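You operate a simulated robot arm through the tools that you are given. There is no shell and no other tool.

You are at the controls of a simulated robot arm. One attempt, no reset.

JOB
Set the loose cleat on its studs, tighten both socket bolts with the blue key and put the key back.

Only the result counts: the job must be done as asked and must still hold three seconds after the hand-in. Knocking over, shifting, dropping, spilling or breaking anything else fails it.

ROBOT AND FRAMES
A 6-joint arm with a two-finger gripper, fixed in place. Base frame: the origin is at the foot of the arm, x ahead of it, y to its left, z up; the work surface is at about z = 894. Readings come in mm, degrees, newtons and seconds.
With the tool pointing down near the work surface it reaches from about 380 to 860 mm from the base axis. Its first joint turns from -166.0 to 166.0 degrees. Payload 2.45 kg.
The TCP is the grasp point between the finger pads, 20 mm short of the fingertips. In the tool frame z runs along the fingers and y along their closing line. The gripper opens to 140 mm. The gripper's body begins 168 mm behind the TCP.
Orientation is that of the tool frame in the base frame, as a unit quaternion [x, y, z, w]. With the fingers straight down and closing along the base's y, the tool's x points along the base's -x, its y along +y and its z along -z.

CONTROLS
- The arm moves only by the tool step_arm. Its arguments are lists of equal length, an entry for each row: "travel": the shift along the tool's x, y, z in mm, a list of three; "angular": the turn, a rotation vector about the tool's x, y, z in rad, a list of three. In form: {"travel": [[tx, ty, tz], ...], "angular": [[rx, ry, rz], ...]}. A call has 1 to 20 rows; each row shifts and turns the commanded pose from where the row before left it, along the tool's axes as they then stand. "hand" is the gripper command, from -1 (shut) to 1 (fully open), values between in proportion, set as the call begins (left out, the last holds). Rows are played at 5 a second. More than 50 mm and 8.6 degrees between two rows, or a gripper value outside its range, and nothing of the call is played. Where a pose cannot be reached the arm comes as near as it can. A force on the tool above 90 N (or 10 N above the force at the start of the call, whichever is more), or a blocked arm, ends the call early, and 0.2 s more pass. The fingers move at their own pace (about 45 mm/s each) and stop on an object; they squeeze with about 38 N. The grip force told is the motor's: it shows also when the fingers shut on nothing. Time passes only in rows, and 0.2 s behind the last, so rows that do not move let the fingers close. The reply holds the time, the measured pose of the TCP, the force on the tool along the base axes, the opening and the grip force, in the units named above and with some noise, with the torque about the TCP (base axes, N m) and any sound that the robot's microphone picked up.
- Cameras (640 x 400 px; columns grow to the right, rows downward): "scene" is fixed at [400.4, 650.2, 1680.4]; the picture's right is [-0.99, -0.14, 0.00], its down [-0.07, 0.52, -0.85] and it looks along [0.12, -0.84, -0.52] (base axes); focal length 357 px, centre (320, 200). "wrist" rides on the gripper at [78, 11, -209] in the tool frame; the picture's right is [-0.14, 0.99, 0.00], its down [-0.92, -0.13, -0.37] and it looks along [-0.37, -0.05, 0.93] (tool axes); focal length 280 px, centre (320, 200). There is no depth. A picture from a camera that has moved, and an enlarged one, comes with that camera's place and axes in the base frame and with its lens.
- snapshot(camera): a new picture of that camera. The clock stands still meanwhile.
- lift_body(by): slides the trunk up (or, below 0, down) by that many mm; the arm rides with it, the base frame stays. It gives what a move gives, with no picture.
- enlarge(camera, box): a new picture of the part [left, top, right, bottom] of that camera's present view, enlarged. The clock stands still meanwhile.
- job_done(): hands the job in; it is judged then, once.

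Places have to be worked out from the pictures, the camera data and where the tool is seen. Open the gripper and draw the arm clear of the work before you hand the job in, unless the task says otherwise.

The tools are called after "Emit:" by a JSON object that holds its "op" and its "data". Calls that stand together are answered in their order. step_arm: Moves the arm, as the interface text tells. Its arguments: {"type":"object","properties":{"travel":{"type":"array","items":{"type":"array","items":{"type":"number"}}},"angular":{"type":"array","items":{"type":"array","items":{"type":"number"}}},"hand":{"type":"number"}},"required":["travel","angular"]} The other tools are called the same way: lift_body (by) slides the trunk up or down; snapshot (camera) takes a picture; enlarge (camera, box) takes an enlarged picture of a part of a camera's view; job_done () hands the job in.

At the start:

```text
clock: 0.0
tcp_pos: [274.1, -486.5, 1260.7]
ee_rot: [0.0, 1.0, 0.0, 0.0]
contact_force: [-0.9, 0.5, -0.1]
ft_torque: [0.01, -0.01, 0.04]
grip_width: 140.2
grip_force: 0.0
trunk travel left (down, up): [-175.0, 55.0]
```

scene: 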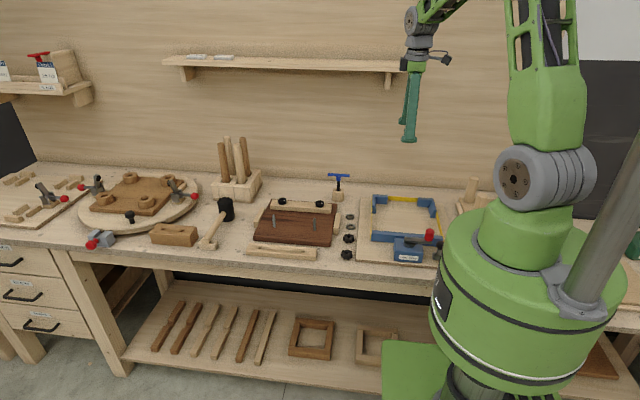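
wrist: 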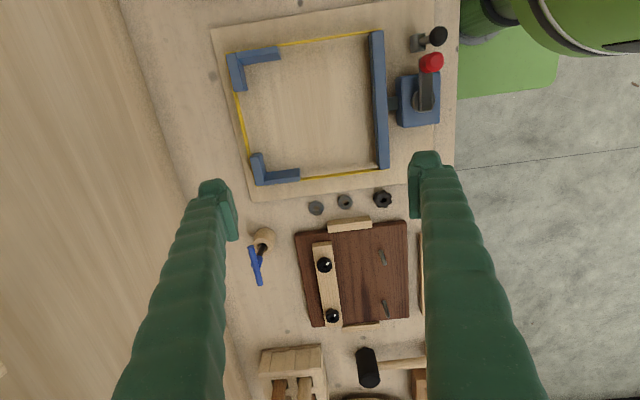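

I'll start by looking closely at the work area around the dark board, the cleats and the blue key.

Emit:
{"op": "enlarge", "data": {"camera": "scene", "box": [230, 160, 370, 270]}}

Emit:
{"op": "enlarge", "data": {"camera": "wrist", "box": [230, 180, 430, 360]}}

```text
3.64 times, centred on (300, 215) of scene
camera zoom: at [400.4, 650.2, 1680.4], right [-0.99, -0.14, 0.0], down [-0.07, 0.52, -0.85], along [0.12, -0.84, -0.52], focal length 1300 px, centre (393, 146)
```

zoom: 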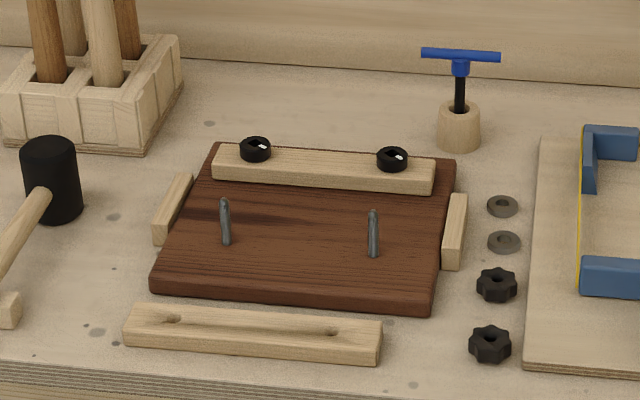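

```text
2.22 times, centred on (330, 270) of wrist
camera zoom: at [196.6, -477.1, 1470.1], right [0.14, 0.99, 0.0], down [0.92, -0.13, 0.37], along [0.37, -0.05, -0.93], focal length 623 px, centre (298, 44)
```

zoom: 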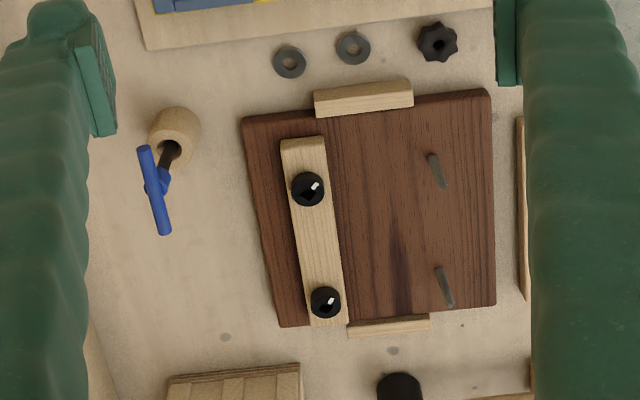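

The board, fixed cleat with two black socket bolts, two studs, the loose cleat in front and the blue T-key in its wooden holder are clear. I'll move the arm over toward the board at height for a better wrist view.

Emit:
{"op": "step_arm", "data": {"travel": [[-40, 8, 0], [-40, 8, 0], [-40, 8, 0], [-40, 8, 0], [-40, 8, 0]], "angular": [[0, 0, 0], [0, 0, 0], [0, 0, 0], [0, 0, 0], [0, 0, 0]]}}

Emit:
{"op": "snapshot", "data": {"camera": "wrist"}}

Emit:
{"op": "snapshot", "data": {"camera": "scene"}}

```text
clock: 1.2
tcp_pos: [473.5, -447.8, 1262.7]
ee_rot: [0.0, 1.0, 0.001, -0.001]
contact_force: [0.3, 0.0, -0.5]
ft_torque: [0.01, 0.04, 0.03]
grip_width: 139.8
grip_force: 0.0
trunk travel left (down, up): [-175.0, 55.0]
```

```text
taken
camera wrist: at [396.7, -436.7, 1471.6], right [0.14, 0.99, 0.0], down [0.92, -0.13, 0.37], along [0.36, -0.05, -0.93], focal length 280 px, centre (320, 200)
```

wrist: 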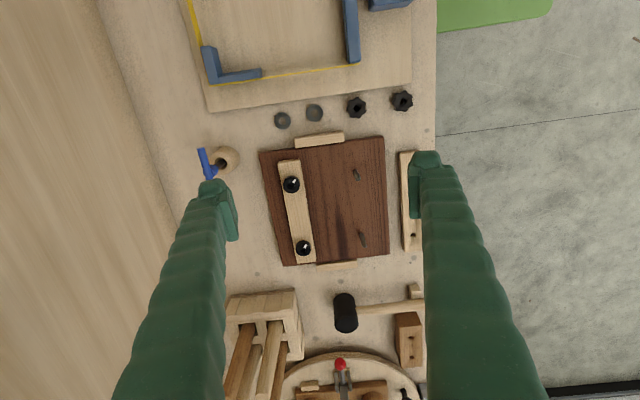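

```text
taken
```

scene: 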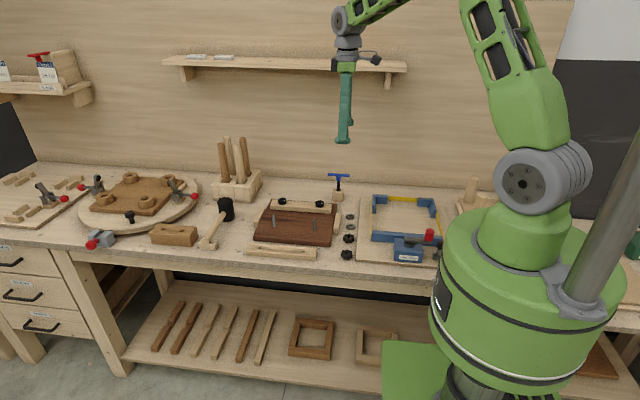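

Emit:
{"op": "enlarge", "data": {"camera": "wrist", "box": [250, 90, 430, 275]}}

Emit:
{"op": "enlarge", "data": {"camera": "wrist", "box": [180, 130, 260, 180]}}

Emit:
{"op": "enlarge", "data": {"camera": "wrist", "box": [390, 140, 450, 260]}}

```text
2.16 times, centred on (340, 182) of wrist
camera zoom: at [396.7, -436.7, 1471.6], right [0.14, 0.99, 0.0], down [0.92, -0.13, 0.37], along [0.36, -0.05, -0.93], focal length 606 px, centre (277, 238)
```

zoom: 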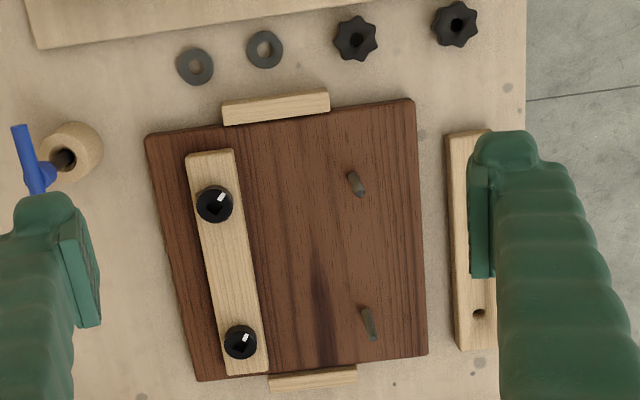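

```text
8.00 times, centred on (220, 155) of wrist
camera zoom: at [396.7, -436.7, 1471.6], right [0.14, 0.99, 0.0], down [0.92, -0.13, 0.37], along [0.36, -0.05, -0.93], focal length 2243 px, centre (1120, 560)
```

zoom: 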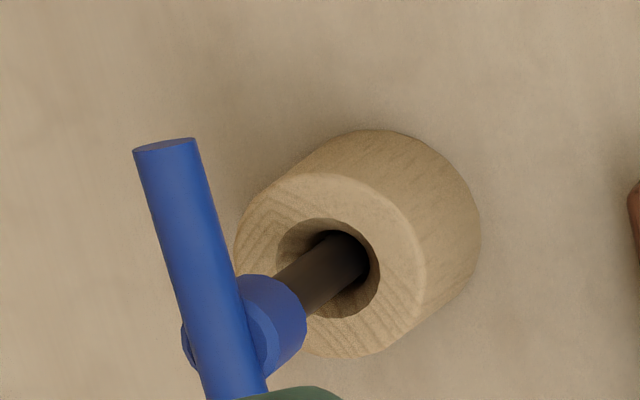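

```text
3.33 times, centred on (420, 200) of wrist
camera zoom: at [396.7, -436.7, 1471.6], right [0.14, 0.99, 0.0], down [0.92, -0.13, 0.37], along [0.36, -0.05, -0.93], focal length 935 px, centre (-13, 200)
```

zoom: 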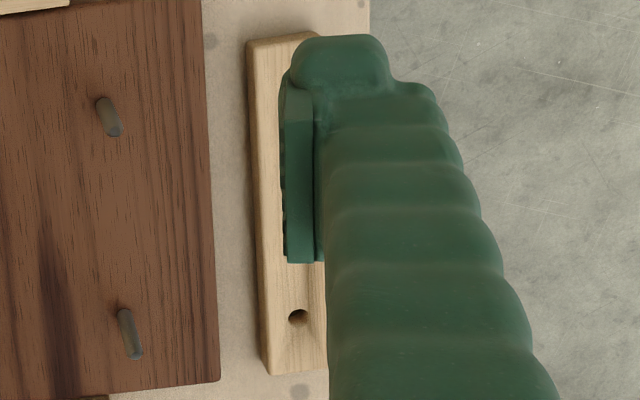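

From rays, I judge the studs at about (561,-388) and (710,-388), bolts near (556,-515) and (699,-515), and the loose cleat centred near (650,-276). I'll hover over the loose cleat for a precise look.

Emit:
{"op": "step_arm", "data": {"travel": [[-29.4, 27.2, 18.8], [-29.4, 27.2, 18.8], [-29.4, 27.2, 18.8], [-29.4, 27.2, 18.8], [-29.4, 27.2, 18.8], [-29.4, 27.2, 18.8]], "angular": [[0, 0, 0], [0, 0, 0], [0, 0, 0], [0, 0, 0], [0, 0, 0], [0, 0, 0]]}}

Emit:
{"op": "snapshot", "data": {"camera": "wrist"}}

Emit:
{"op": "enlarge", "data": {"camera": "wrist", "box": [230, 100, 410, 300]}}

```text
clock: 2.6
tcp_pos: [651.5, -283.5, 1147.9]
ee_rot: [-0.001, 1.0, 0.0, 0.0]
contact_force: [0.7, 0.7, 0.7]
ft_torque: [-0.01, 0.08, -0.03]
grip_width: 139.8
grip_force: 0.1
trunk travel left (down, up): [-175.0, 55.0]
```

```text
taken
camera wrist: at [574.8, -272.9, 1356.6], right [0.14, 0.99, 0.0], down [0.92, -0.13, 0.37], along [0.36, -0.05, -0.93], focal length 280 px, centre (320, 200)
```

wrist: 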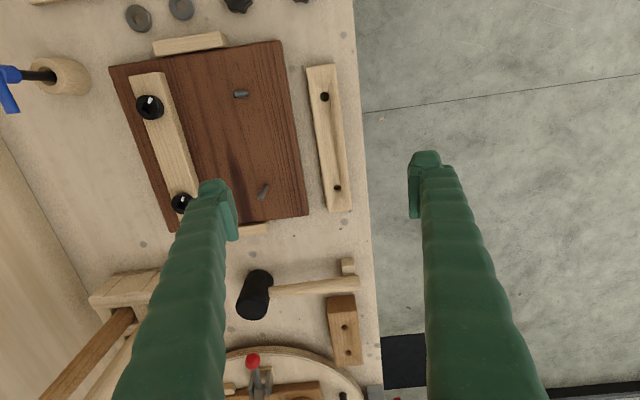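

```text
2.00 times, centred on (320, 200) of wrist
camera zoom: at [574.8, -272.9, 1356.6], right [0.14, 0.99, 0.0], down [0.92, -0.13, 0.37], along [0.36, -0.05, -0.93], focal length 561 px, centre (320, 200)
```

zoom: 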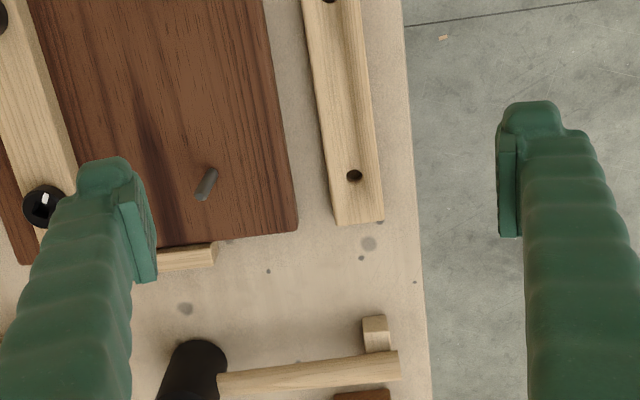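

Emit:
{"op": "enlarge", "data": {"camera": "wrist", "box": [200, 50, 370, 220]}}

```text
2.35 times, centred on (285, 135) of wrist
camera zoom: at [574.8, -272.9, 1356.6], right [0.14, 0.99, 0.0], down [0.92, -0.13, 0.37], along [0.36, -0.05, -0.93], focal length 660 px, centre (402, 353)
```

zoom: 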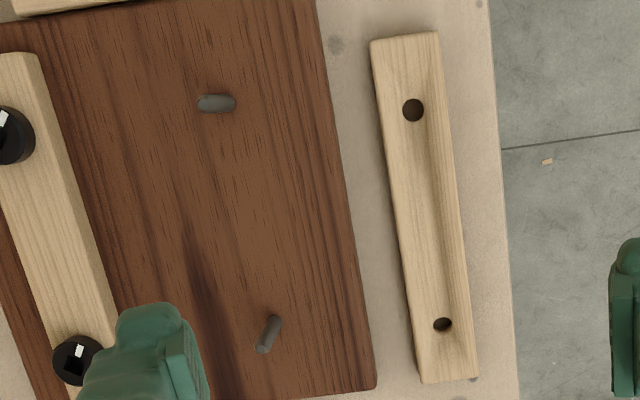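

The cleat lies nearly parallel to base x, centred about (657.5,-266.5), ~40 mm wide, with a ~32 mm gap to the board. I'll set the opening to ~60 mm, lower to z≈1000 and check alignment.

Emit:
{"op": "step_arm", "data": {"travel": [[-2, 4.2, 37], [-2, 4.2, 37], [-2, 4.2, 37], [-1, 4.2, 37]], "angular": [[0, 0, 0], [0, 0, 0], [0, 0, 0], [0, 0, 0]], "hand": -0.143}}

Emit:
{"op": "snapshot", "data": {"camera": "wrist"}}

Emit:
{"op": "enlarge", "data": {"camera": "scene", "box": [220, 150, 380, 280]}}

```text
clock: 3.6
tcp_pos: [657.6, -268.3, 1001.2]
ee_rot: [-0.001, 1.0, 0.0, 0.0]
contact_force: [0.2, 0.0, 0.8]
ft_torque: [0.0, 0.03, -0.01]
grip_width: 59.9
grip_force: 0.0
trunk travel left (down, up): [-175.0, 55.0]
```

```text
taken
camera wrist: at [580.8, -257.0, 1209.6], right [0.14, 0.99, 0.0], down [0.92, -0.13, 0.37], along [0.36, -0.05, -0.93], focal length 280 px, centre (320, 200)
```

wrist: 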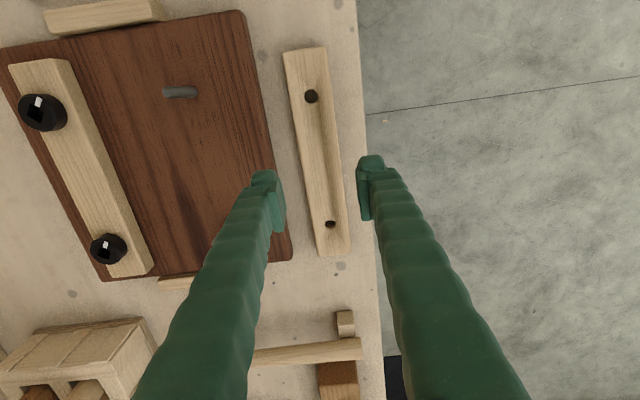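

```text
3.08 times, centred on (300, 215) of scene
camera zoom: at [400.4, 650.2, 1680.4], right [-0.99, -0.14, 0.0], down [-0.07, 0.52, -0.85], along [0.12, -0.84, -0.52], focal length 1100 px, centre (382, 154)
```

zoom: 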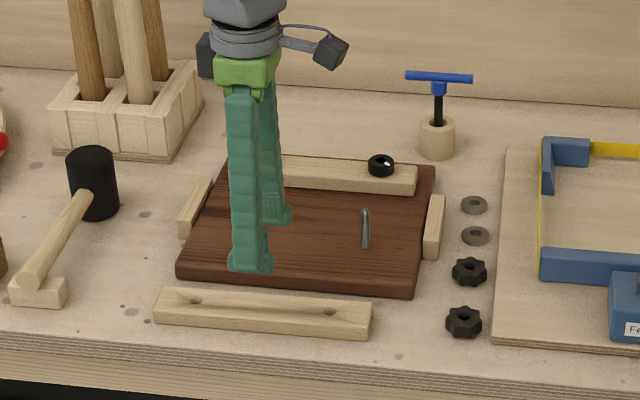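

I'll zoom in on the fingertips to check the camera calibration against known finger geometry before descending.

Emit:
{"op": "enlarge", "data": {"camera": "wrist", "box": [240, 140, 400, 260]}}

```text
3.33 times, centred on (320, 200) of wrist
camera zoom: at [580.8, -257.0, 1209.6], right [0.14, 0.99, 0.0], down [0.92, -0.13, 0.37], along [0.36, -0.05, -0.93], focal length 935 px, centre (320, 200)
```

zoom: 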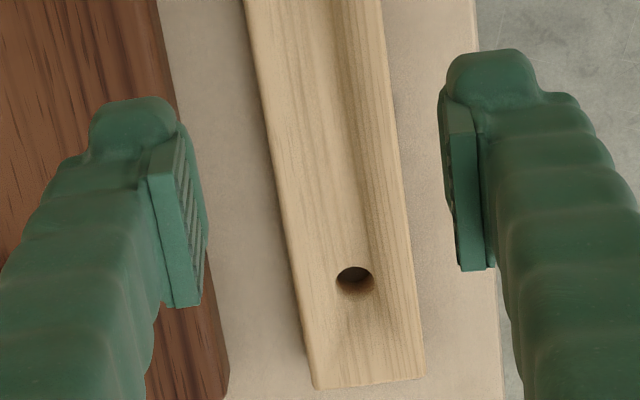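

Finger geometry matches the camera model well, and the cleat sits between the fingers. I'll descend to TCP z≈917 with a slight yaw match (~0.8°).

Emit:
{"op": "step_arm", "data": {"travel": [[0, 2, 30], [0, 0, 30], [0, 0, 14], [0, 0, 10]], "angular": [[0, 0, -0.012], [0, 0, 0], [0, 0, 0], [0, 0, 0]]}}

Emit:
{"op": "snapshot", "data": {"camera": "wrist"}}

Emit:
{"op": "enlarge", "data": {"camera": "scene", "box": [220, 190, 340, 280]}}

```text
clock: 4.6
tcp_pos: [657.9, -266.0, 917.3]
ee_rot: [-0.007, 1.0, 0.0, 0.0]
contact_force: [0.5, -0.5, -0.8]
ft_torque: [-0.02, 0.0, -0.01]
grip_width: 59.8
grip_force: 0.0
trunk travel left (down, up): [-175.0, 55.0]
```

```text
taken
camera wrist: at [580.2, -256.3, 1126.0], right [0.12, 0.99, 0.0], down [0.92, -0.12, 0.37], along [0.37, -0.05, -0.93], focal length 280 px, centre (320, 200)
```

wrist: 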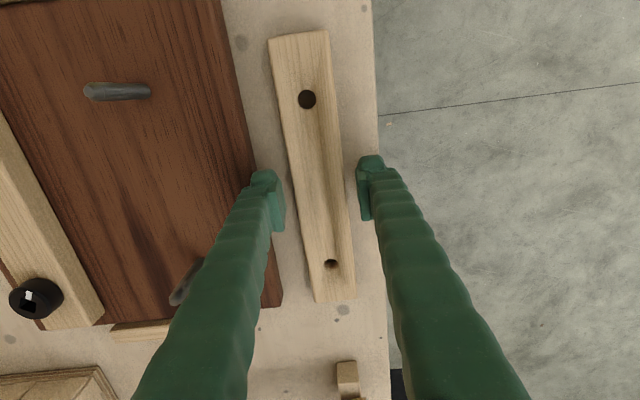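

```text
4.44 times, centred on (280, 235) of scene
camera zoom: at [400.4, 650.2, 1680.4], right [-0.99, -0.14, 0.0], down [-0.07, 0.52, -0.85], along [0.12, -0.84, -0.52], focal length 1588 px, centre (498, 44)
```

zoom: 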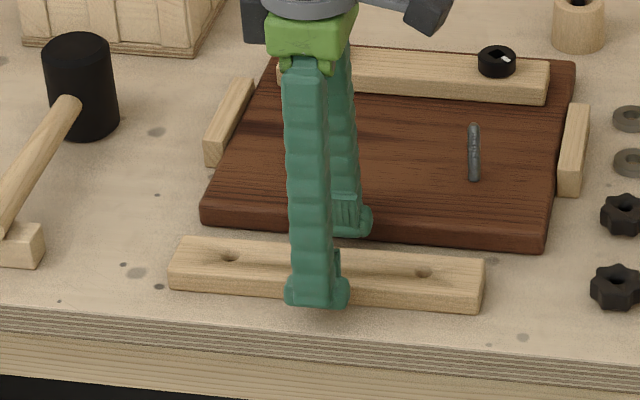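

Fingertips look ~4–5 mm above the bench straddling the cleat. I'll lower 2 mm more and close the fingers.

Emit:
{"op": "step_arm", "data": {"travel": [[0, 0, 2], [0, 0, 0], [0, 0, 0], [0, 0, 0]], "angular": [[0, 0, 0], [0, 0, 0], [0, 0, 0], [0, 0, 0]], "hand": -1}}

Emit:
{"op": "snapshot", "data": {"camera": "wrist"}}

```text
clock: 5.6
tcp_pos: [659.4, -264.5, 919.9]
ee_rot: [-0.007, 1.0, -0.002, 0.005]
contact_force: [3.6, 6.8, 51.9]
ft_torque: [0.22, 0.14, -0.12]
grip_width: 5.8
grip_force: 22.0
trunk travel left (down, up): [-175.0, 55.0]
```

```text
taken
camera wrist: at [579.4, -254.8, 1128.0], right [0.12, 0.99, 0.0], down [0.92, -0.11, 0.38], along [0.37, -0.05, -0.93], focal length 280 px, centre (320, 200)
```

wrist: 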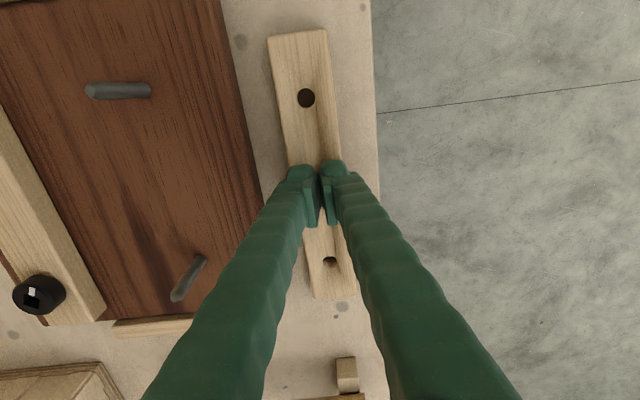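

The fingers rode over the cleat's top (force 52 N, width 5.8), so the cleat top is really at about z≈899, as the ray calculations hinted. I'll lift off, reopen and re-look.

Emit:
{"op": "step_arm", "data": {"travel": [[0, 0, -10], [0, 0, -20], [0, 0, -20]], "angular": [[0, 0, 0], [0, 0, 0], [0, 0, 0]]}}

Emit:
{"op": "step_arm", "data": {"travel": [[0, 0, 0], [0, 0, 0], [0, 0, 0], [0, 0, 0]], "angular": [[0, 0, 0], [0, 0, 0], [0, 0, 0], [0, 0, 0]], "hand": -0.143}}

Emit:
{"op": "snapshot", "data": {"camera": "wrist"}}

Emit:
{"op": "enlarge", "data": {"camera": "scene", "box": [220, 190, 340, 280]}}

```text
clock: 6.4
tcp_pos: [657.0, -264.8, 962.3]
ee_rot: [-0.006, 1.0, 0.001, -0.001]
contact_force: [-0.5, 0.1, 0.4]
ft_torque: [-0.02, -0.02, 0.0]
grip_width: 0.0
grip_force: 29.8
trunk travel left (down, up): [-175.0, 55.0]
```

```text
clock: 7.4
tcp_pos: [658.0, -263.7, 964.0]
ee_rot: [-0.007, 1.0, 0.0, 0.0]
contact_force: [0.1, 0.2, 0.0]
ft_torque: [0.02, 0.01, -0.03]
grip_width: 59.8
grip_force: 0.1
trunk travel left (down, up): [-175.0, 55.0]
```

```text
taken
camera wrist: at [580.3, -255.1, 1171.9], right [0.12, 0.99, 0.0], down [0.92, -0.12, 0.37], along [0.37, -0.05, -0.93], focal length 280 px, centre (320, 200)
```

wrist: 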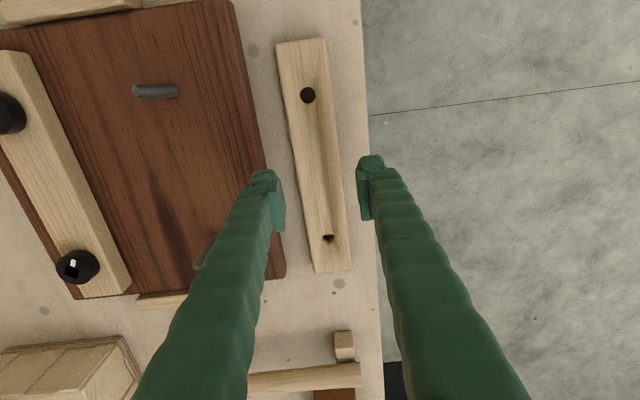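

```text
4.44 times, centred on (280, 235) of scene
camera zoom: at [400.4, 650.2, 1680.4], right [-0.99, -0.14, 0.0], down [-0.07, 0.52, -0.85], along [0.12, -0.84, -0.52], focal length 1588 px, centre (498, 44)
```

zoom: 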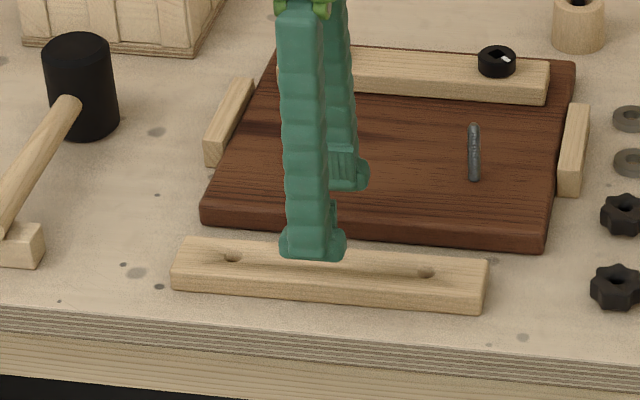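

The cleat's only slightly shifted; bench-mark triangulation puts the bench near z≈874 and cleat top ≈899 in TCP coordinates. I'll descend gently to TCP ≈901 with the force guard.

Emit:
{"op": "step_arm", "data": {"travel": [[0, -1.5, 30], [0, 0, 20], [0, 0, 6], [0, 0, 4], [0, 0, 2]], "angular": [[0, 0, 0], [0, 0, 0], [0, 0, 0], [0, 0, 0], [0, 0, 0]]}}

Emit:
{"op": "enlarge", "data": {"camera": "scene", "box": [220, 190, 340, 280]}}

Emit:
{"op": "snapshot", "data": {"camera": "wrist"}}

```text
clock: 8.6
tcp_pos: [657.3, -266.4, 911.2]
ee_rot: [-0.007, 1.0, -0.003, 0.006]
contact_force: [-12.9, 10.8, 81.0]
ft_torque: [-4.22, 1.18, -0.85]
grip_width: 62.2
grip_force: 1.4
trunk travel left (down, up): [-175.0, 55.0]
```

```text
4.44 times, centred on (280, 235) of scene
camera zoom: at [400.4, 650.2, 1680.4], right [-0.99, -0.14, 0.0], down [-0.07, 0.52, -0.85], along [0.12, -0.84, -0.52], focal length 1588 px, centre (498, 44)
```

zoom: 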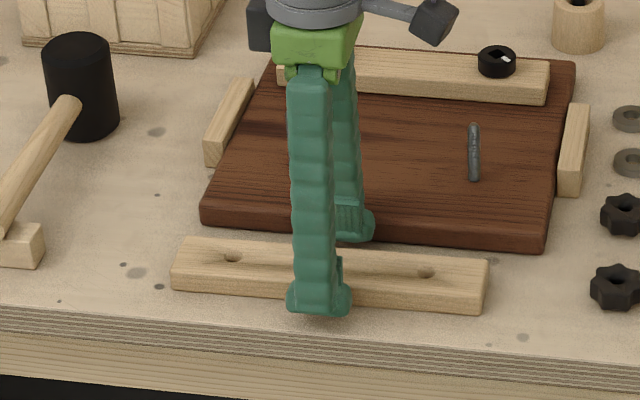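

```text
taken
camera wrist: at [576.5, -256.0, 1118.8], right [0.12, 0.99, 0.0], down [0.92, -0.11, 0.38], along [0.38, -0.05, -0.92], focal length 280 px, centre (320, 200)
```

wrist: 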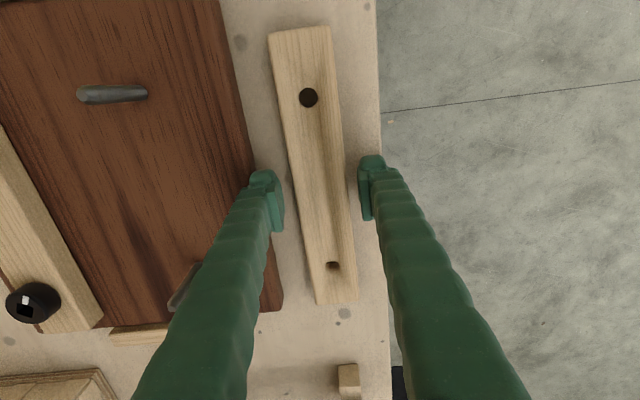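

Contact at TCP z≈911 with the torque showing it on the left finger's outer side (y≈−318): it touched the board edge. I'll lift, narrow the opening to ~50 mm (cleat is ~41 mm wide and centred), then try again.

Emit:
{"op": "step_arm", "data": {"travel": [[0, 0, -16], [0, 0, -10], [0, 0, 0]], "angular": [[0, 0, 0], [0, 0, 0], [0, 0, 0]], "hand": -0.286}}

Emit:
{"op": "enlarge", "data": {"camera": "wrist", "box": [240, 140, 400, 260]}}

Emit:
{"op": "enlarge", "data": {"camera": "scene", "box": [220, 190, 340, 280]}}

```text
clock: 9.4
tcp_pos: [654.8, -265.4, 927.0]
ee_rot: [-0.007, 1.0, -0.001, -0.001]
contact_force: [0.1, 0.1, 0.5]
ft_torque: [-0.01, 0.0, -0.04]
grip_width: 50.0
grip_force: 0.2
trunk travel left (down, up): [-175.0, 55.0]
```

```text
3.33 times, centred on (320, 200) of wrist
camera zoom: at [578.6, -256.4, 1136.0], right [0.12, 0.99, 0.0], down [0.92, -0.12, 0.37], along [0.36, -0.05, -0.93], focal length 935 px, centre (320, 200)
```

zoom: 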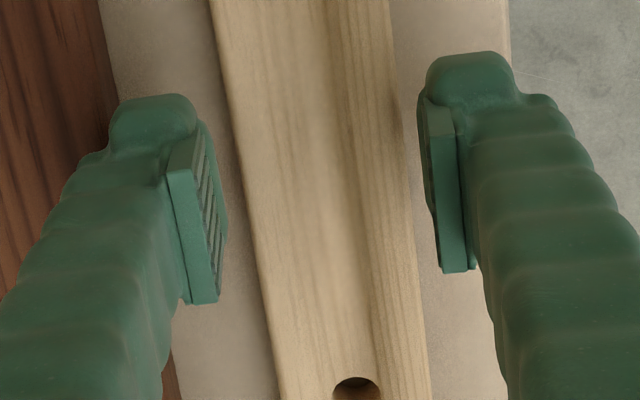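

```text
4.44 times, centred on (280, 235) of scene
camera zoom: at [400.4, 650.2, 1680.4], right [-0.99, -0.14, 0.0], down [-0.07, 0.52, -0.85], along [0.12, -0.84, -0.52], focal length 1588 px, centre (498, 44)
```

zoom: 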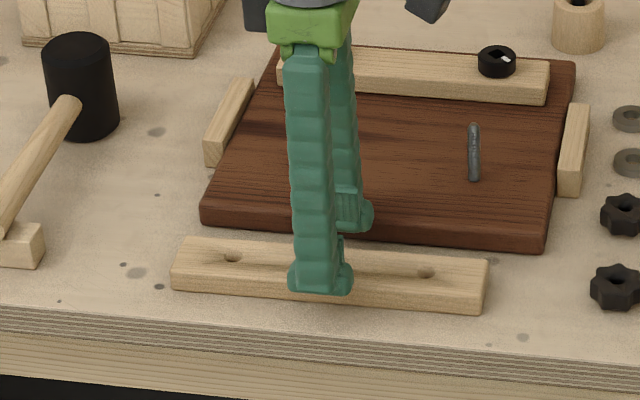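

The cleat centre is ~2 mm to +y of the fingers' centre. I'll shift +2 mm and descend gently to TCP ≈903.

Emit:
{"op": "step_arm", "data": {"travel": [[0, 2, 6], [0, 0, 6], [0, 0, 5], [0, 0, 4], [0, 0, 3]], "angular": [[0, 0, 0], [0, 0, 0], [0, 0, 0], [0, 0, 0], [0, 0, 0]]}}

Emit:
{"op": "enlarge", "data": {"camera": "scene", "box": [220, 190, 340, 280]}}

Emit:
{"op": "enlarge", "data": {"camera": "wrist", "box": [240, 140, 400, 260]}}

```text
clock: 10.6
tcp_pos: [656.7, -264.3, 906.3]
ee_rot: [-0.007, 1.0, 0.001, 0.0]
contact_force: [0.5, 0.5, 0.5]
ft_torque: [-0.01, -0.02, 0.04]
grip_width: 50.0
grip_force: 0.0
trunk travel left (down, up): [-175.0, 55.0]
```

```text
4.44 times, centred on (280, 235) of scene
camera zoom: at [400.4, 650.2, 1680.4], right [-0.99, -0.14, 0.0], down [-0.07, 0.52, -0.85], along [0.12, -0.84, -0.52], focal length 1588 px, centre (498, 44)
```

zoom: 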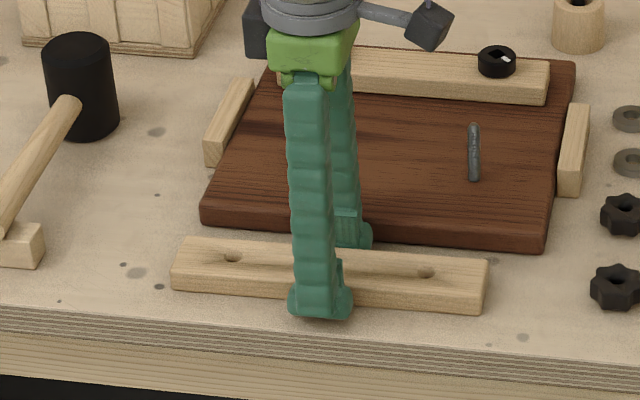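

```text
3.33 times, centred on (320, 200) of wrist
camera zoom: at [579.6, -255.2, 1114.4], right [0.12, 0.99, 0.0], down [0.92, -0.12, 0.37], along [0.37, -0.05, -0.93], focal length 935 px, centre (320, 200)
```

zoom: 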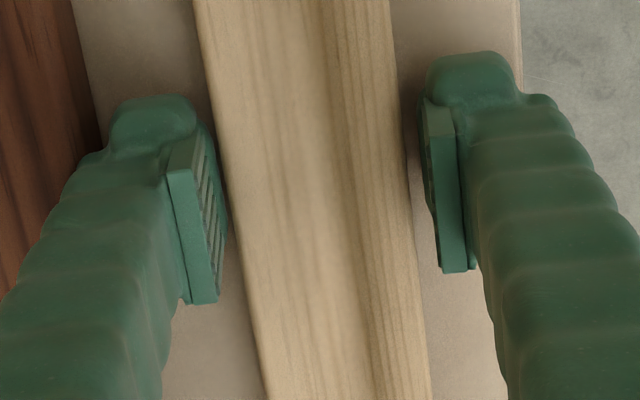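

Fingers now straddle the cleat with ~14 mm overlap and no contact force. Closing the grip.

Emit:
{"op": "step_arm", "data": {"travel": [[0, 0, 0], [0, 0, 0], [0, 0, 0], [0, 0, 0]], "angular": [[0, 0, 0], [0, 0, 0], [0, 0, 0], [0, 0, 0]], "hand": -1}}

Emit:
{"op": "snapshot", "data": {"camera": "wrist"}}

```text
clock: 11.6
tcp_pos: [657.0, -265.3, 906.0]
ee_rot: [-0.006, 1.0, 0.0, 0.0]
contact_force: [1.0, 0.1, 1.1]
ft_torque: [-0.01, -0.07, -0.02]
grip_width: 43.7
grip_force: 38.4
trunk travel left (down, up): [-175.0, 55.0]
```

```text
taken
camera wrist: at [579.6, -255.3, 1114.4], right [0.12, 0.99, 0.0], down [0.92, -0.12, 0.37], along [0.37, -0.05, -0.93], focal length 280 px, centre (320, 200)
```

wrist: 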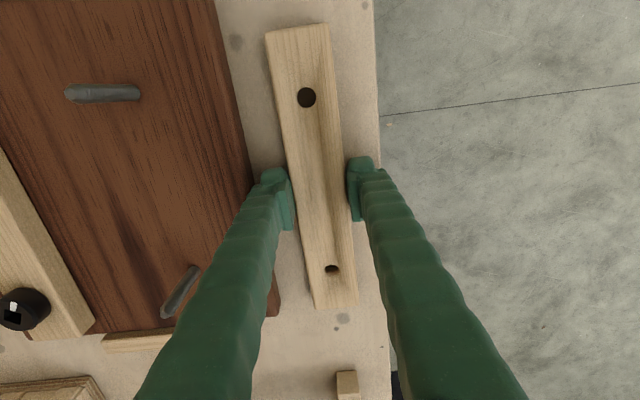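

Gripped at 43.7 mm, cleat holes are centred on the tool axis (±74 mm). Lifting straight up and viewing the studs.

Emit:
{"op": "step_arm", "data": {"travel": [[0, 0, -10], [0, 0, -30], [0, 0, -35], [0, 0, -35], [0, 0, -24]], "angular": [[0, 0, 0], [0, 0, 0], [0, 0, 0], [0, 0, 0], [0, 0, 0]]}}

Emit:
{"op": "snapshot", "data": {"camera": "wrist"}}

Emit:
{"op": "enlarge", "data": {"camera": "scene", "box": [220, 150, 380, 280]}}

```text
clock: 12.8
tcp_pos: [656.8, -263.3, 1039.4]
ee_rot: [-0.006, 1.0, 0.0, 0.0]
contact_force: [-0.8, -0.9, 0.2]
ft_torque: [0.0, -0.02, 0.0]
grip_width: 0.0
grip_force: 29.2
trunk travel left (down, up): [-175.0, 55.0]
```

```text
taken
camera wrist: at [579.7, -253.3, 1248.9], right [0.12, 0.99, 0.0], down [0.92, -0.12, 0.37], along [0.37, -0.05, -0.93], focal length 280 px, centre (320, 200)
```

wrist: 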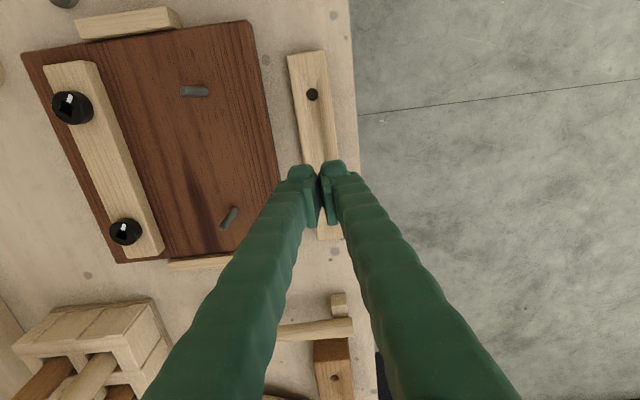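

```text
3.08 times, centred on (300, 215) of scene
camera zoom: at [400.4, 650.2, 1680.4], right [-0.99, -0.14, 0.0], down [-0.07, 0.52, -0.85], along [0.12, -0.84, -0.52], focal length 1100 px, centre (382, 154)
```

zoom: 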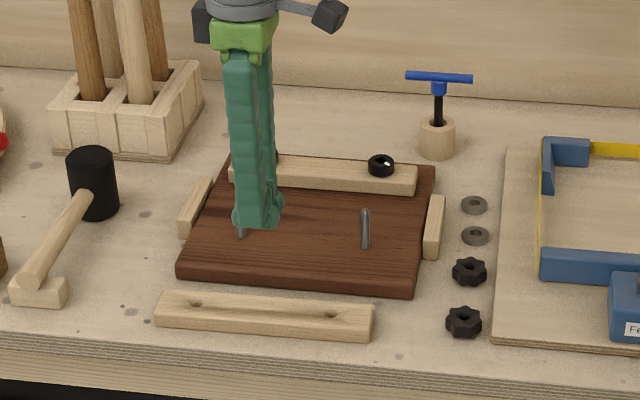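

The cleat slipped out – only its rounded upper edge was held. I'll reopen to 50 mm here and re-measure before going deeper.

Emit:
{"op": "step_arm", "data": {"travel": [[0, 0, 20], [0, 0, 20], [0, 0, 20], [0, 0, 20]], "angular": [[0, 0, 0], [0, 0, 0], [0, 0, 0], [0, 0, 0]], "hand": -0.286}}

Emit:
{"op": "enlarge", "data": {"camera": "wrist", "box": [220, 50, 420, 290]}}

```text
clock: 13.8
tcp_pos: [656.3, -263.8, 958.3]
ee_rot: [-0.006, 1.0, 0.0, 0.0]
contact_force: [-0.6, 0.2, -0.2]
ft_torque: [0.0, 0.04, -0.02]
grip_width: 49.8
grip_force: 0.0
trunk travel left (down, up): [-175.0, 55.0]
```

```text
1.67 times, centred on (320, 170) of wrist
camera zoom: at [579.2, -254.5, 1167.5], right [0.12, 0.99, 0.0], down [0.92, -0.12, 0.37], along [0.36, -0.05, -0.93], focal length 467 px, centre (320, 250)
```

zoom: 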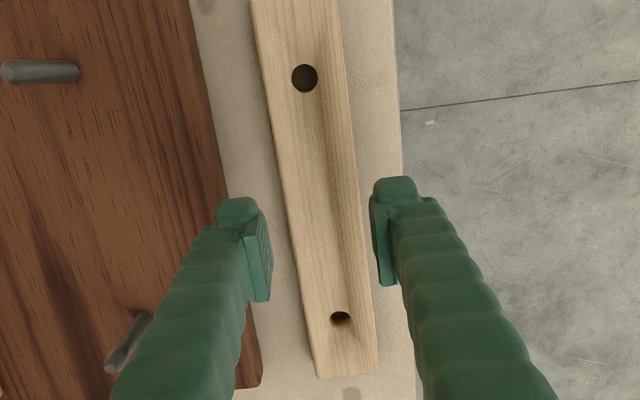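

Hole spacing fits cleat top at z≈900; the cleat is ~2.5 mm toward +y of the tool. I'll shift and descend to TCP ≈899, with tips just above the bench.

Emit:
{"op": "step_arm", "data": {"travel": [[0, 2.5, 20], [0, 0, 20], [0, 0, 10], [0, 0, 5], [0, 0, 3]], "angular": [[0, 0, 0], [0, 0, 0], [0, 0, 0], [0, 0, 0], [0, 0, 0]]}}

Emit:
{"op": "enlarge", "data": {"camera": "scene", "box": [240, 220, 320, 270]}}

Emit:
{"op": "enlarge", "data": {"camera": "wrist", "box": [240, 140, 400, 260]}}

```text
clock: 15.0
tcp_pos: [658.0, -261.4, 900.7]
ee_rot: [-0.006, 1.0, 0.0, 0.0]
contact_force: [0.0, -0.1, 0.5]
ft_torque: [0.0, 0.0, 0.05]
grip_width: 50.1
grip_force: 0.0
trunk travel left (down, up): [-175.0, 55.0]
```

```text
8.00 times, centred on (280, 245) of scene
camera zoom: at [400.4, 650.2, 1680.4], right [-0.99, -0.14, 0.0], down [-0.07, 0.52, -0.85], along [0.12, -0.84, -0.52], focal length 2859 px, centre (640, -160)
```

zoom: 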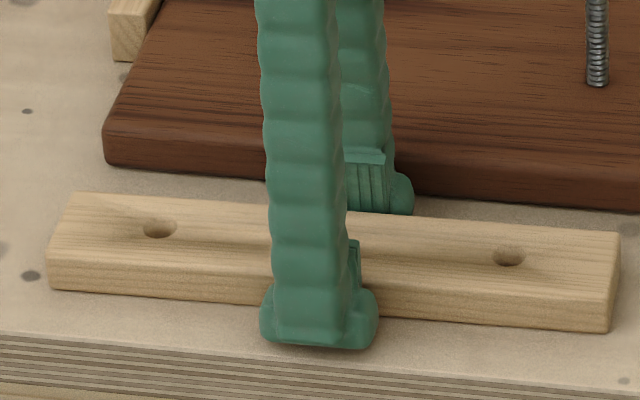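

```text
3.33 times, centred on (320, 200) of wrist
camera zoom: at [579.8, -252.8, 1108.8], right [0.12, 0.99, 0.0], down [0.92, -0.12, 0.37], along [0.37, -0.05, -0.93], focal length 935 px, centre (320, 200)
```

zoom: 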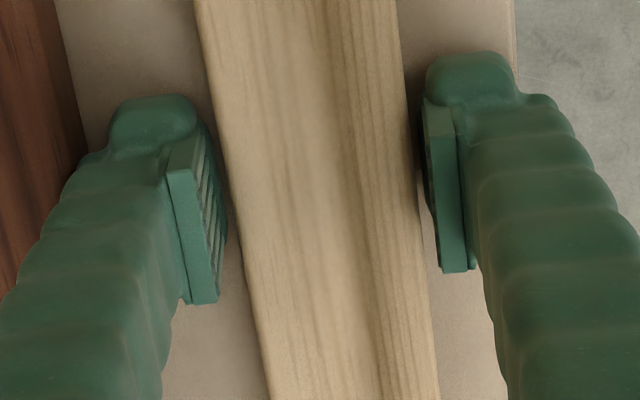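

Tips are just off the bench (shadow visible), cleat 1–1.5 mm toward +y. Fine adjust, lower 1.5 mm, and close.

Emit:
{"op": "step_arm", "data": {"travel": [[0, 1.2, 1.5], [0, 0, 0], [0, 0, 0], [0, 0, 0], [0, 0, 0]], "angular": [[0, 0, 0], [0, 0, 0], [0, 0, 0], [0, 0, 0], [0, 0, 0]], "hand": -1}}

Emit:
{"op": "enlarge", "data": {"camera": "wrist", "box": [220, 50, 420, 290]}}

Emit:
{"op": "enlarge", "data": {"camera": "scene", "box": [240, 220, 320, 270]}}

```text
clock: 16.2
tcp_pos: [656.3, -262.0, 899.6]
ee_rot: [-0.006, 1.0, -0.002, 0.001]
contact_force: [1.2, -6.1, 14.3]
ft_torque: [-0.1, -0.04, 0.05]
grip_width: 43.5
grip_force: 38.0
trunk travel left (down, up): [-175.0, 55.0]
```

```text
1.67 times, centred on (320, 170) of wrist
camera zoom: at [579.3, -252.2, 1108.4], right [0.12, 0.99, 0.0], down [0.92, -0.12, 0.37], along [0.37, -0.05, -0.93], focal length 467 px, centre (320, 250)
```

zoom: 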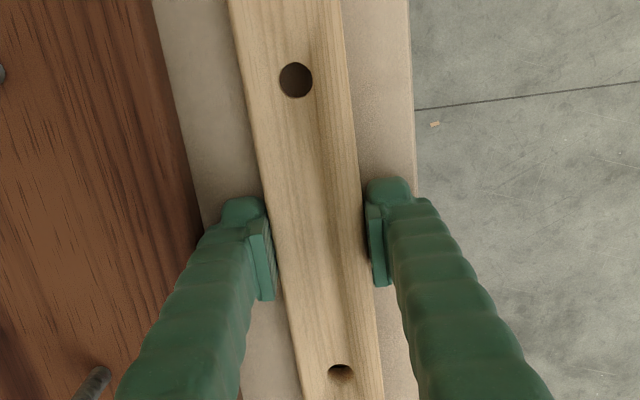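

```text
8.00 times, centred on (280, 245) of scene
camera zoom: at [400.4, 650.2, 1680.4], right [-0.99, -0.14, 0.0], down [-0.07, 0.52, -0.85], along [0.12, -0.84, -0.52], focal length 2859 px, centre (640, -160)
```

zoom: 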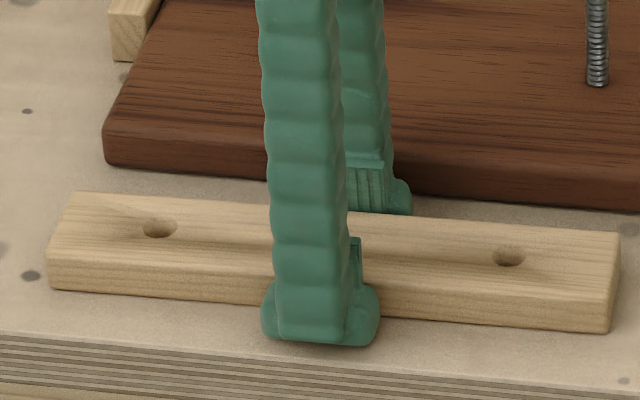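

Gripped at 43.5 mm with tips just on the bench. Lifting slowly 12 mm and checking whether the cleat comes along.

Emit:
{"op": "step_arm", "data": {"travel": [[0, 0, -3], [0, 0, -3], [0, 0, -3], [0, 0, -3]], "angular": [[0, 0, 0], [0, 0, 0], [0, 0, 0], [0, 0, 0]]}}

Emit:
{"op": "enlarge", "data": {"camera": "scene", "box": [240, 220, 320, 270]}}

```text
clock: 17.2
tcp_pos: [656.8, -259.5, 910.0]
ee_rot: [-0.007, 1.0, 0.0, 0.0]
contact_force: [0.9, -0.2, -2.2]
ft_torque: [0.01, 0.03, -0.03]
grip_width: 43.9
grip_force: 38.2
trunk travel left (down, up): [-175.0, 55.0]
```

```text
8.00 times, centred on (280, 245) of scene
camera zoom: at [400.4, 650.2, 1680.4], right [-0.99, -0.14, 0.0], down [-0.07, 0.52, -0.85], along [0.12, -0.84, -0.52], focal length 2859 px, centre (640, -160)
```

zoom: 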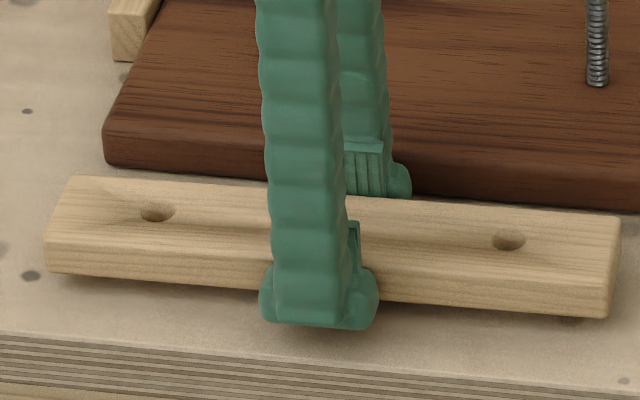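

The cleat is held now. Raising to TCP ≈1012, well above the stud tops (~960), then viewing studs again.

Emit:
{"op": "step_arm", "data": {"travel": [[0, 0, -20], [0, 0, -25], [0, 0, -25], [0, 0, -25], [0, 0, -7]], "angular": [[0, 0, 0], [0, 0, 0], [0, 0, 0], [0, 0, 0], [0, 0, 0]]}}

Emit:
{"op": "snapshot", "data": {"camera": "wrist"}}

Emit:
{"op": "enlarge", "data": {"camera": "wrist", "box": [150, 50, 350, 290]}}

Emit:
{"op": "enlarge", "data": {"camera": "scene", "box": [220, 180, 350, 280]}}

```text
clock: 18.4
tcp_pos: [657.9, -261.5, 1011.9]
ee_rot: [-0.006, 1.0, 0.0, 0.0]
contact_force: [-0.5, 0.0, -0.7]
ft_torque: [0.01, 0.0, 0.0]
grip_width: 43.8
grip_force: 37.8
trunk travel left (down, up): [-175.0, 55.0]
```

```text
taken
camera wrist: at [580.3, -252.0, 1220.7], right [0.12, 0.99, 0.0], down [0.92, -0.12, 0.37], along [0.37, -0.05, -0.93], focal length 280 px, centre (320, 200)
```

wrist: 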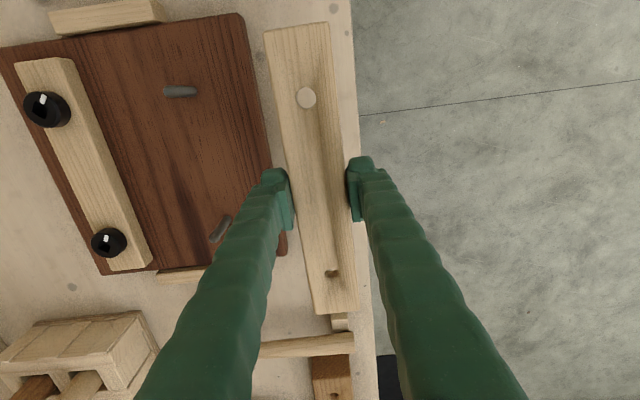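

```text
1.67 times, centred on (250, 170) of wrist
camera zoom: at [580.3, -252.0, 1220.7], right [0.12, 0.99, 0.0], down [0.92, -0.12, 0.37], along [0.37, -0.05, -0.93], focal length 467 px, centre (437, 250)
```

zoom: 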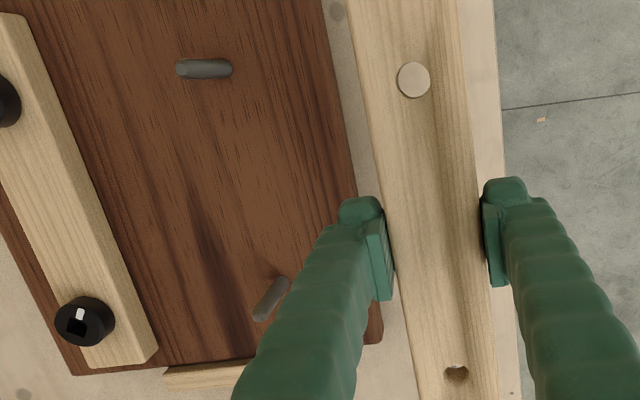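

```text
4.00 times, centred on (285, 230) of scene
camera zoom: at [400.4, 650.2, 1680.4], right [-0.99, -0.14, 0.0], down [-0.07, 0.52, -0.85], along [0.12, -0.84, -0.52], focal length 1430 px, centre (460, 80)
```

zoom: 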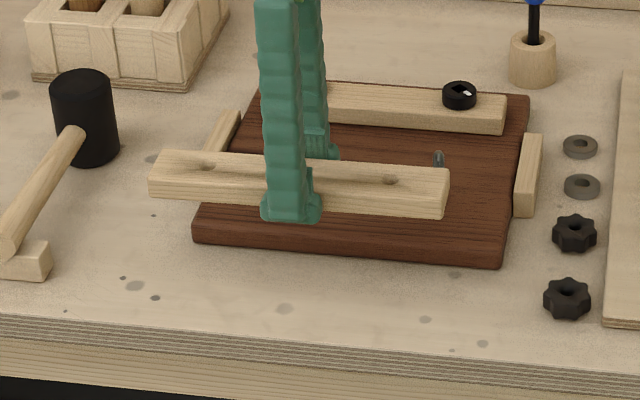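

Holes are at ±74.5 mm on the tool axis; through hole A I can see straight down, which helps alignment. Studs are about (565,-386) and (718,-386.5); I'll move the cleat above them, staying at this height.

Emit:
{"op": "step_arm", "data": {"travel": [[4.25, -31.1, 0], [4.25, -31.1, 0], [4.25, -31.1, 0], [4.25, -31.1, 0], [0, 0, 0]], "angular": [[0, 0, 0], [0, 0, 0], [0, 0, 0], [0, 0, 0], [0, 0, 0.015]]}}

Emit:
{"op": "enlarge", "data": {"camera": "wrist", "box": [220, 50, 420, 290]}}

Emit:
{"op": "enlarge", "data": {"camera": "scene", "box": [220, 180, 350, 280]}}

```text
clock: 19.6
tcp_pos: [642.1, -384.9, 1012.0]
ee_rot: [0.001, 1.0, 0.0, 0.0]
contact_force: [-0.7, -0.5, -1.3]
ft_torque: [-0.01, -0.01, 0.01]
grip_width: 43.8
grip_force: 38.5
trunk travel left (down, up): [-175.0, 55.0]
```

```text
1.67 times, centred on (320, 170) of wrist
camera zoom: at [564.6, -374.8, 1221.6], right [0.14, 0.99, 0.0], down [0.92, -0.13, 0.37], along [0.36, -0.05, -0.93], focal length 467 px, centre (320, 250)
```

zoom: 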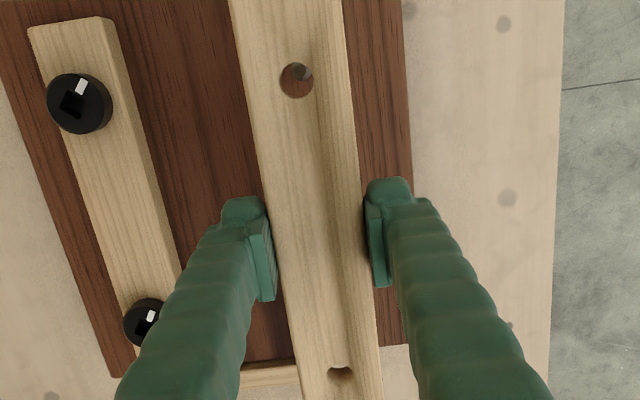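

```text
4.00 times, centred on (285, 230) of scene
camera zoom: at [400.4, 650.2, 1680.4], right [-0.99, -0.14, 0.0], down [-0.07, 0.52, -0.85], along [0.12, -0.84, -0.52], focal length 1430 px, centre (460, 80)
```

zoom: 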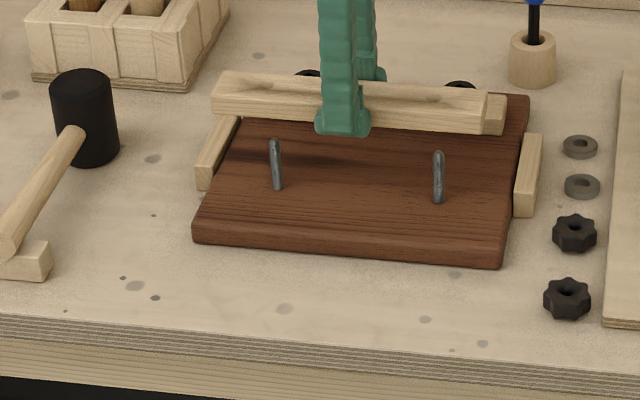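

Stud 1 is visible through hole A. Zooming in on it.

Emit:
{"op": "enlarge", "data": {"camera": "wrist", "box": [280, 75, 340, 115]}}

Emit:
{"op": "enlarge", "data": {"camera": "wrist", "box": [300, 230, 360, 300]}}

```text
10.00 times, centred on (310, 95) of wrist
camera zoom: at [564.6, -374.8, 1221.6], right [0.14, 0.99, 0.0], down [0.92, -0.13, 0.37], along [0.36, -0.05, -0.93], focal length 2804 px, centre (420, 1250)
```

zoom: 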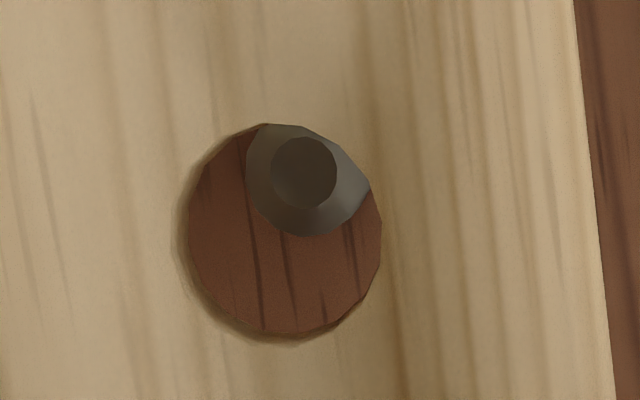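

```text
5.71 times, centred on (330, 265) of wrist
camera zoom: at [564.6, -374.8, 1221.6], right [0.14, 0.99, 0.0], down [0.92, -0.13, 0.37], along [0.36, -0.05, -0.93], focal length 1602 px, centre (263, -171)
```

zoom: 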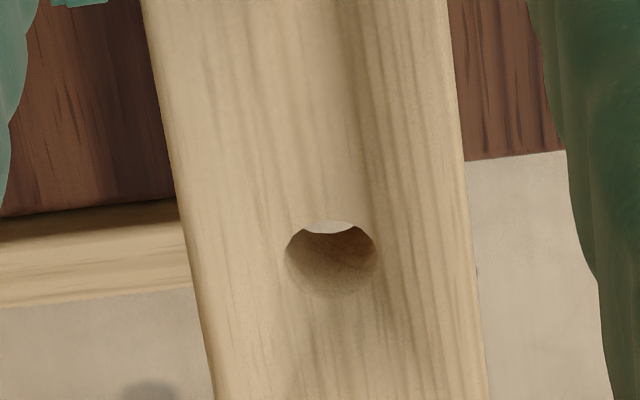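

Stud 1 sits ~3.4 mm toward −x of hole A's centre, y nearly aligned. Correcting, and lowering 20 mm to just above the stud tops.

Emit:
{"op": "step_arm", "data": {"travel": [[3.4, -0.4, 0], [0, 0, 10], [0, 0, 10]], "angular": [[0, 0, 0], [0, 0, 0], [0, 0, 0]]}}

Emit:
{"op": "enlarge", "data": {"camera": "wrist", "box": [280, 75, 340, 115]}}

Emit:
{"op": "enlarge", "data": {"camera": "scene", "box": [250, 190, 350, 250]}}

Emit:
{"op": "snapshot", "data": {"camera": "wrist"}}

```text
clock: 20.4
tcp_pos: [639.7, -386.5, 992.2]
ee_rot: [0.0, 1.0, 0.0, 0.0]
contact_force: [0.6, 0.3, -1.3]
ft_torque: [-0.01, 0.01, -0.04]
grip_width: 43.6
grip_force: 37.2
trunk travel left (down, up): [-175.0, 55.0]
```

```text
10.00 times, centred on (310, 95) of wrist
camera zoom: at [561.9, -375.1, 1201.9], right [0.14, 0.99, 0.0], down [0.92, -0.13, 0.37], along [0.36, -0.05, -0.93], focal length 2804 px, centre (420, 1250)
```

zoom: 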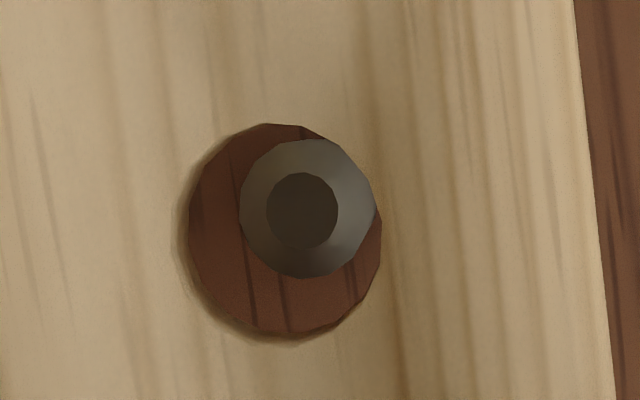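

```text
6.40 times, centred on (300, 220) of scene
camera zoom: at [400.4, 650.2, 1680.4], right [-0.99, -0.14, 0.0], down [-0.07, 0.52, -0.85], along [0.12, -0.84, -0.52], focal length 2287 px, centre (448, 72)
```

zoom: 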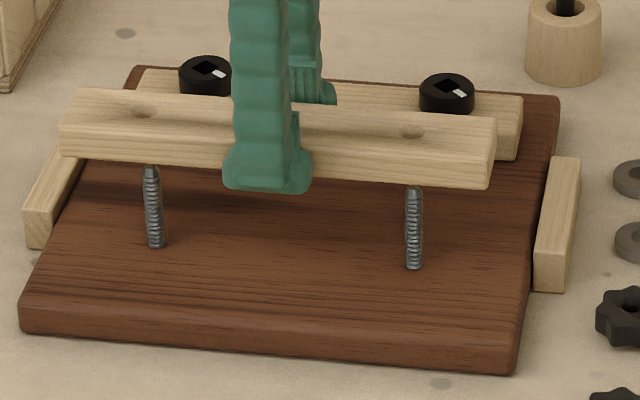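

```text
taken
camera wrist: at [561.9, -375.1, 1201.9], right [0.14, 0.99, 0.0], down [0.92, -0.13, 0.37], along [0.36, -0.05, -0.93], focal length 280 px, centre (320, 200)
```

wrist: 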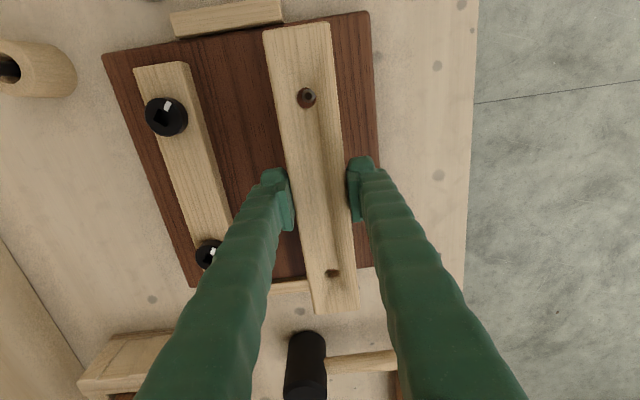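

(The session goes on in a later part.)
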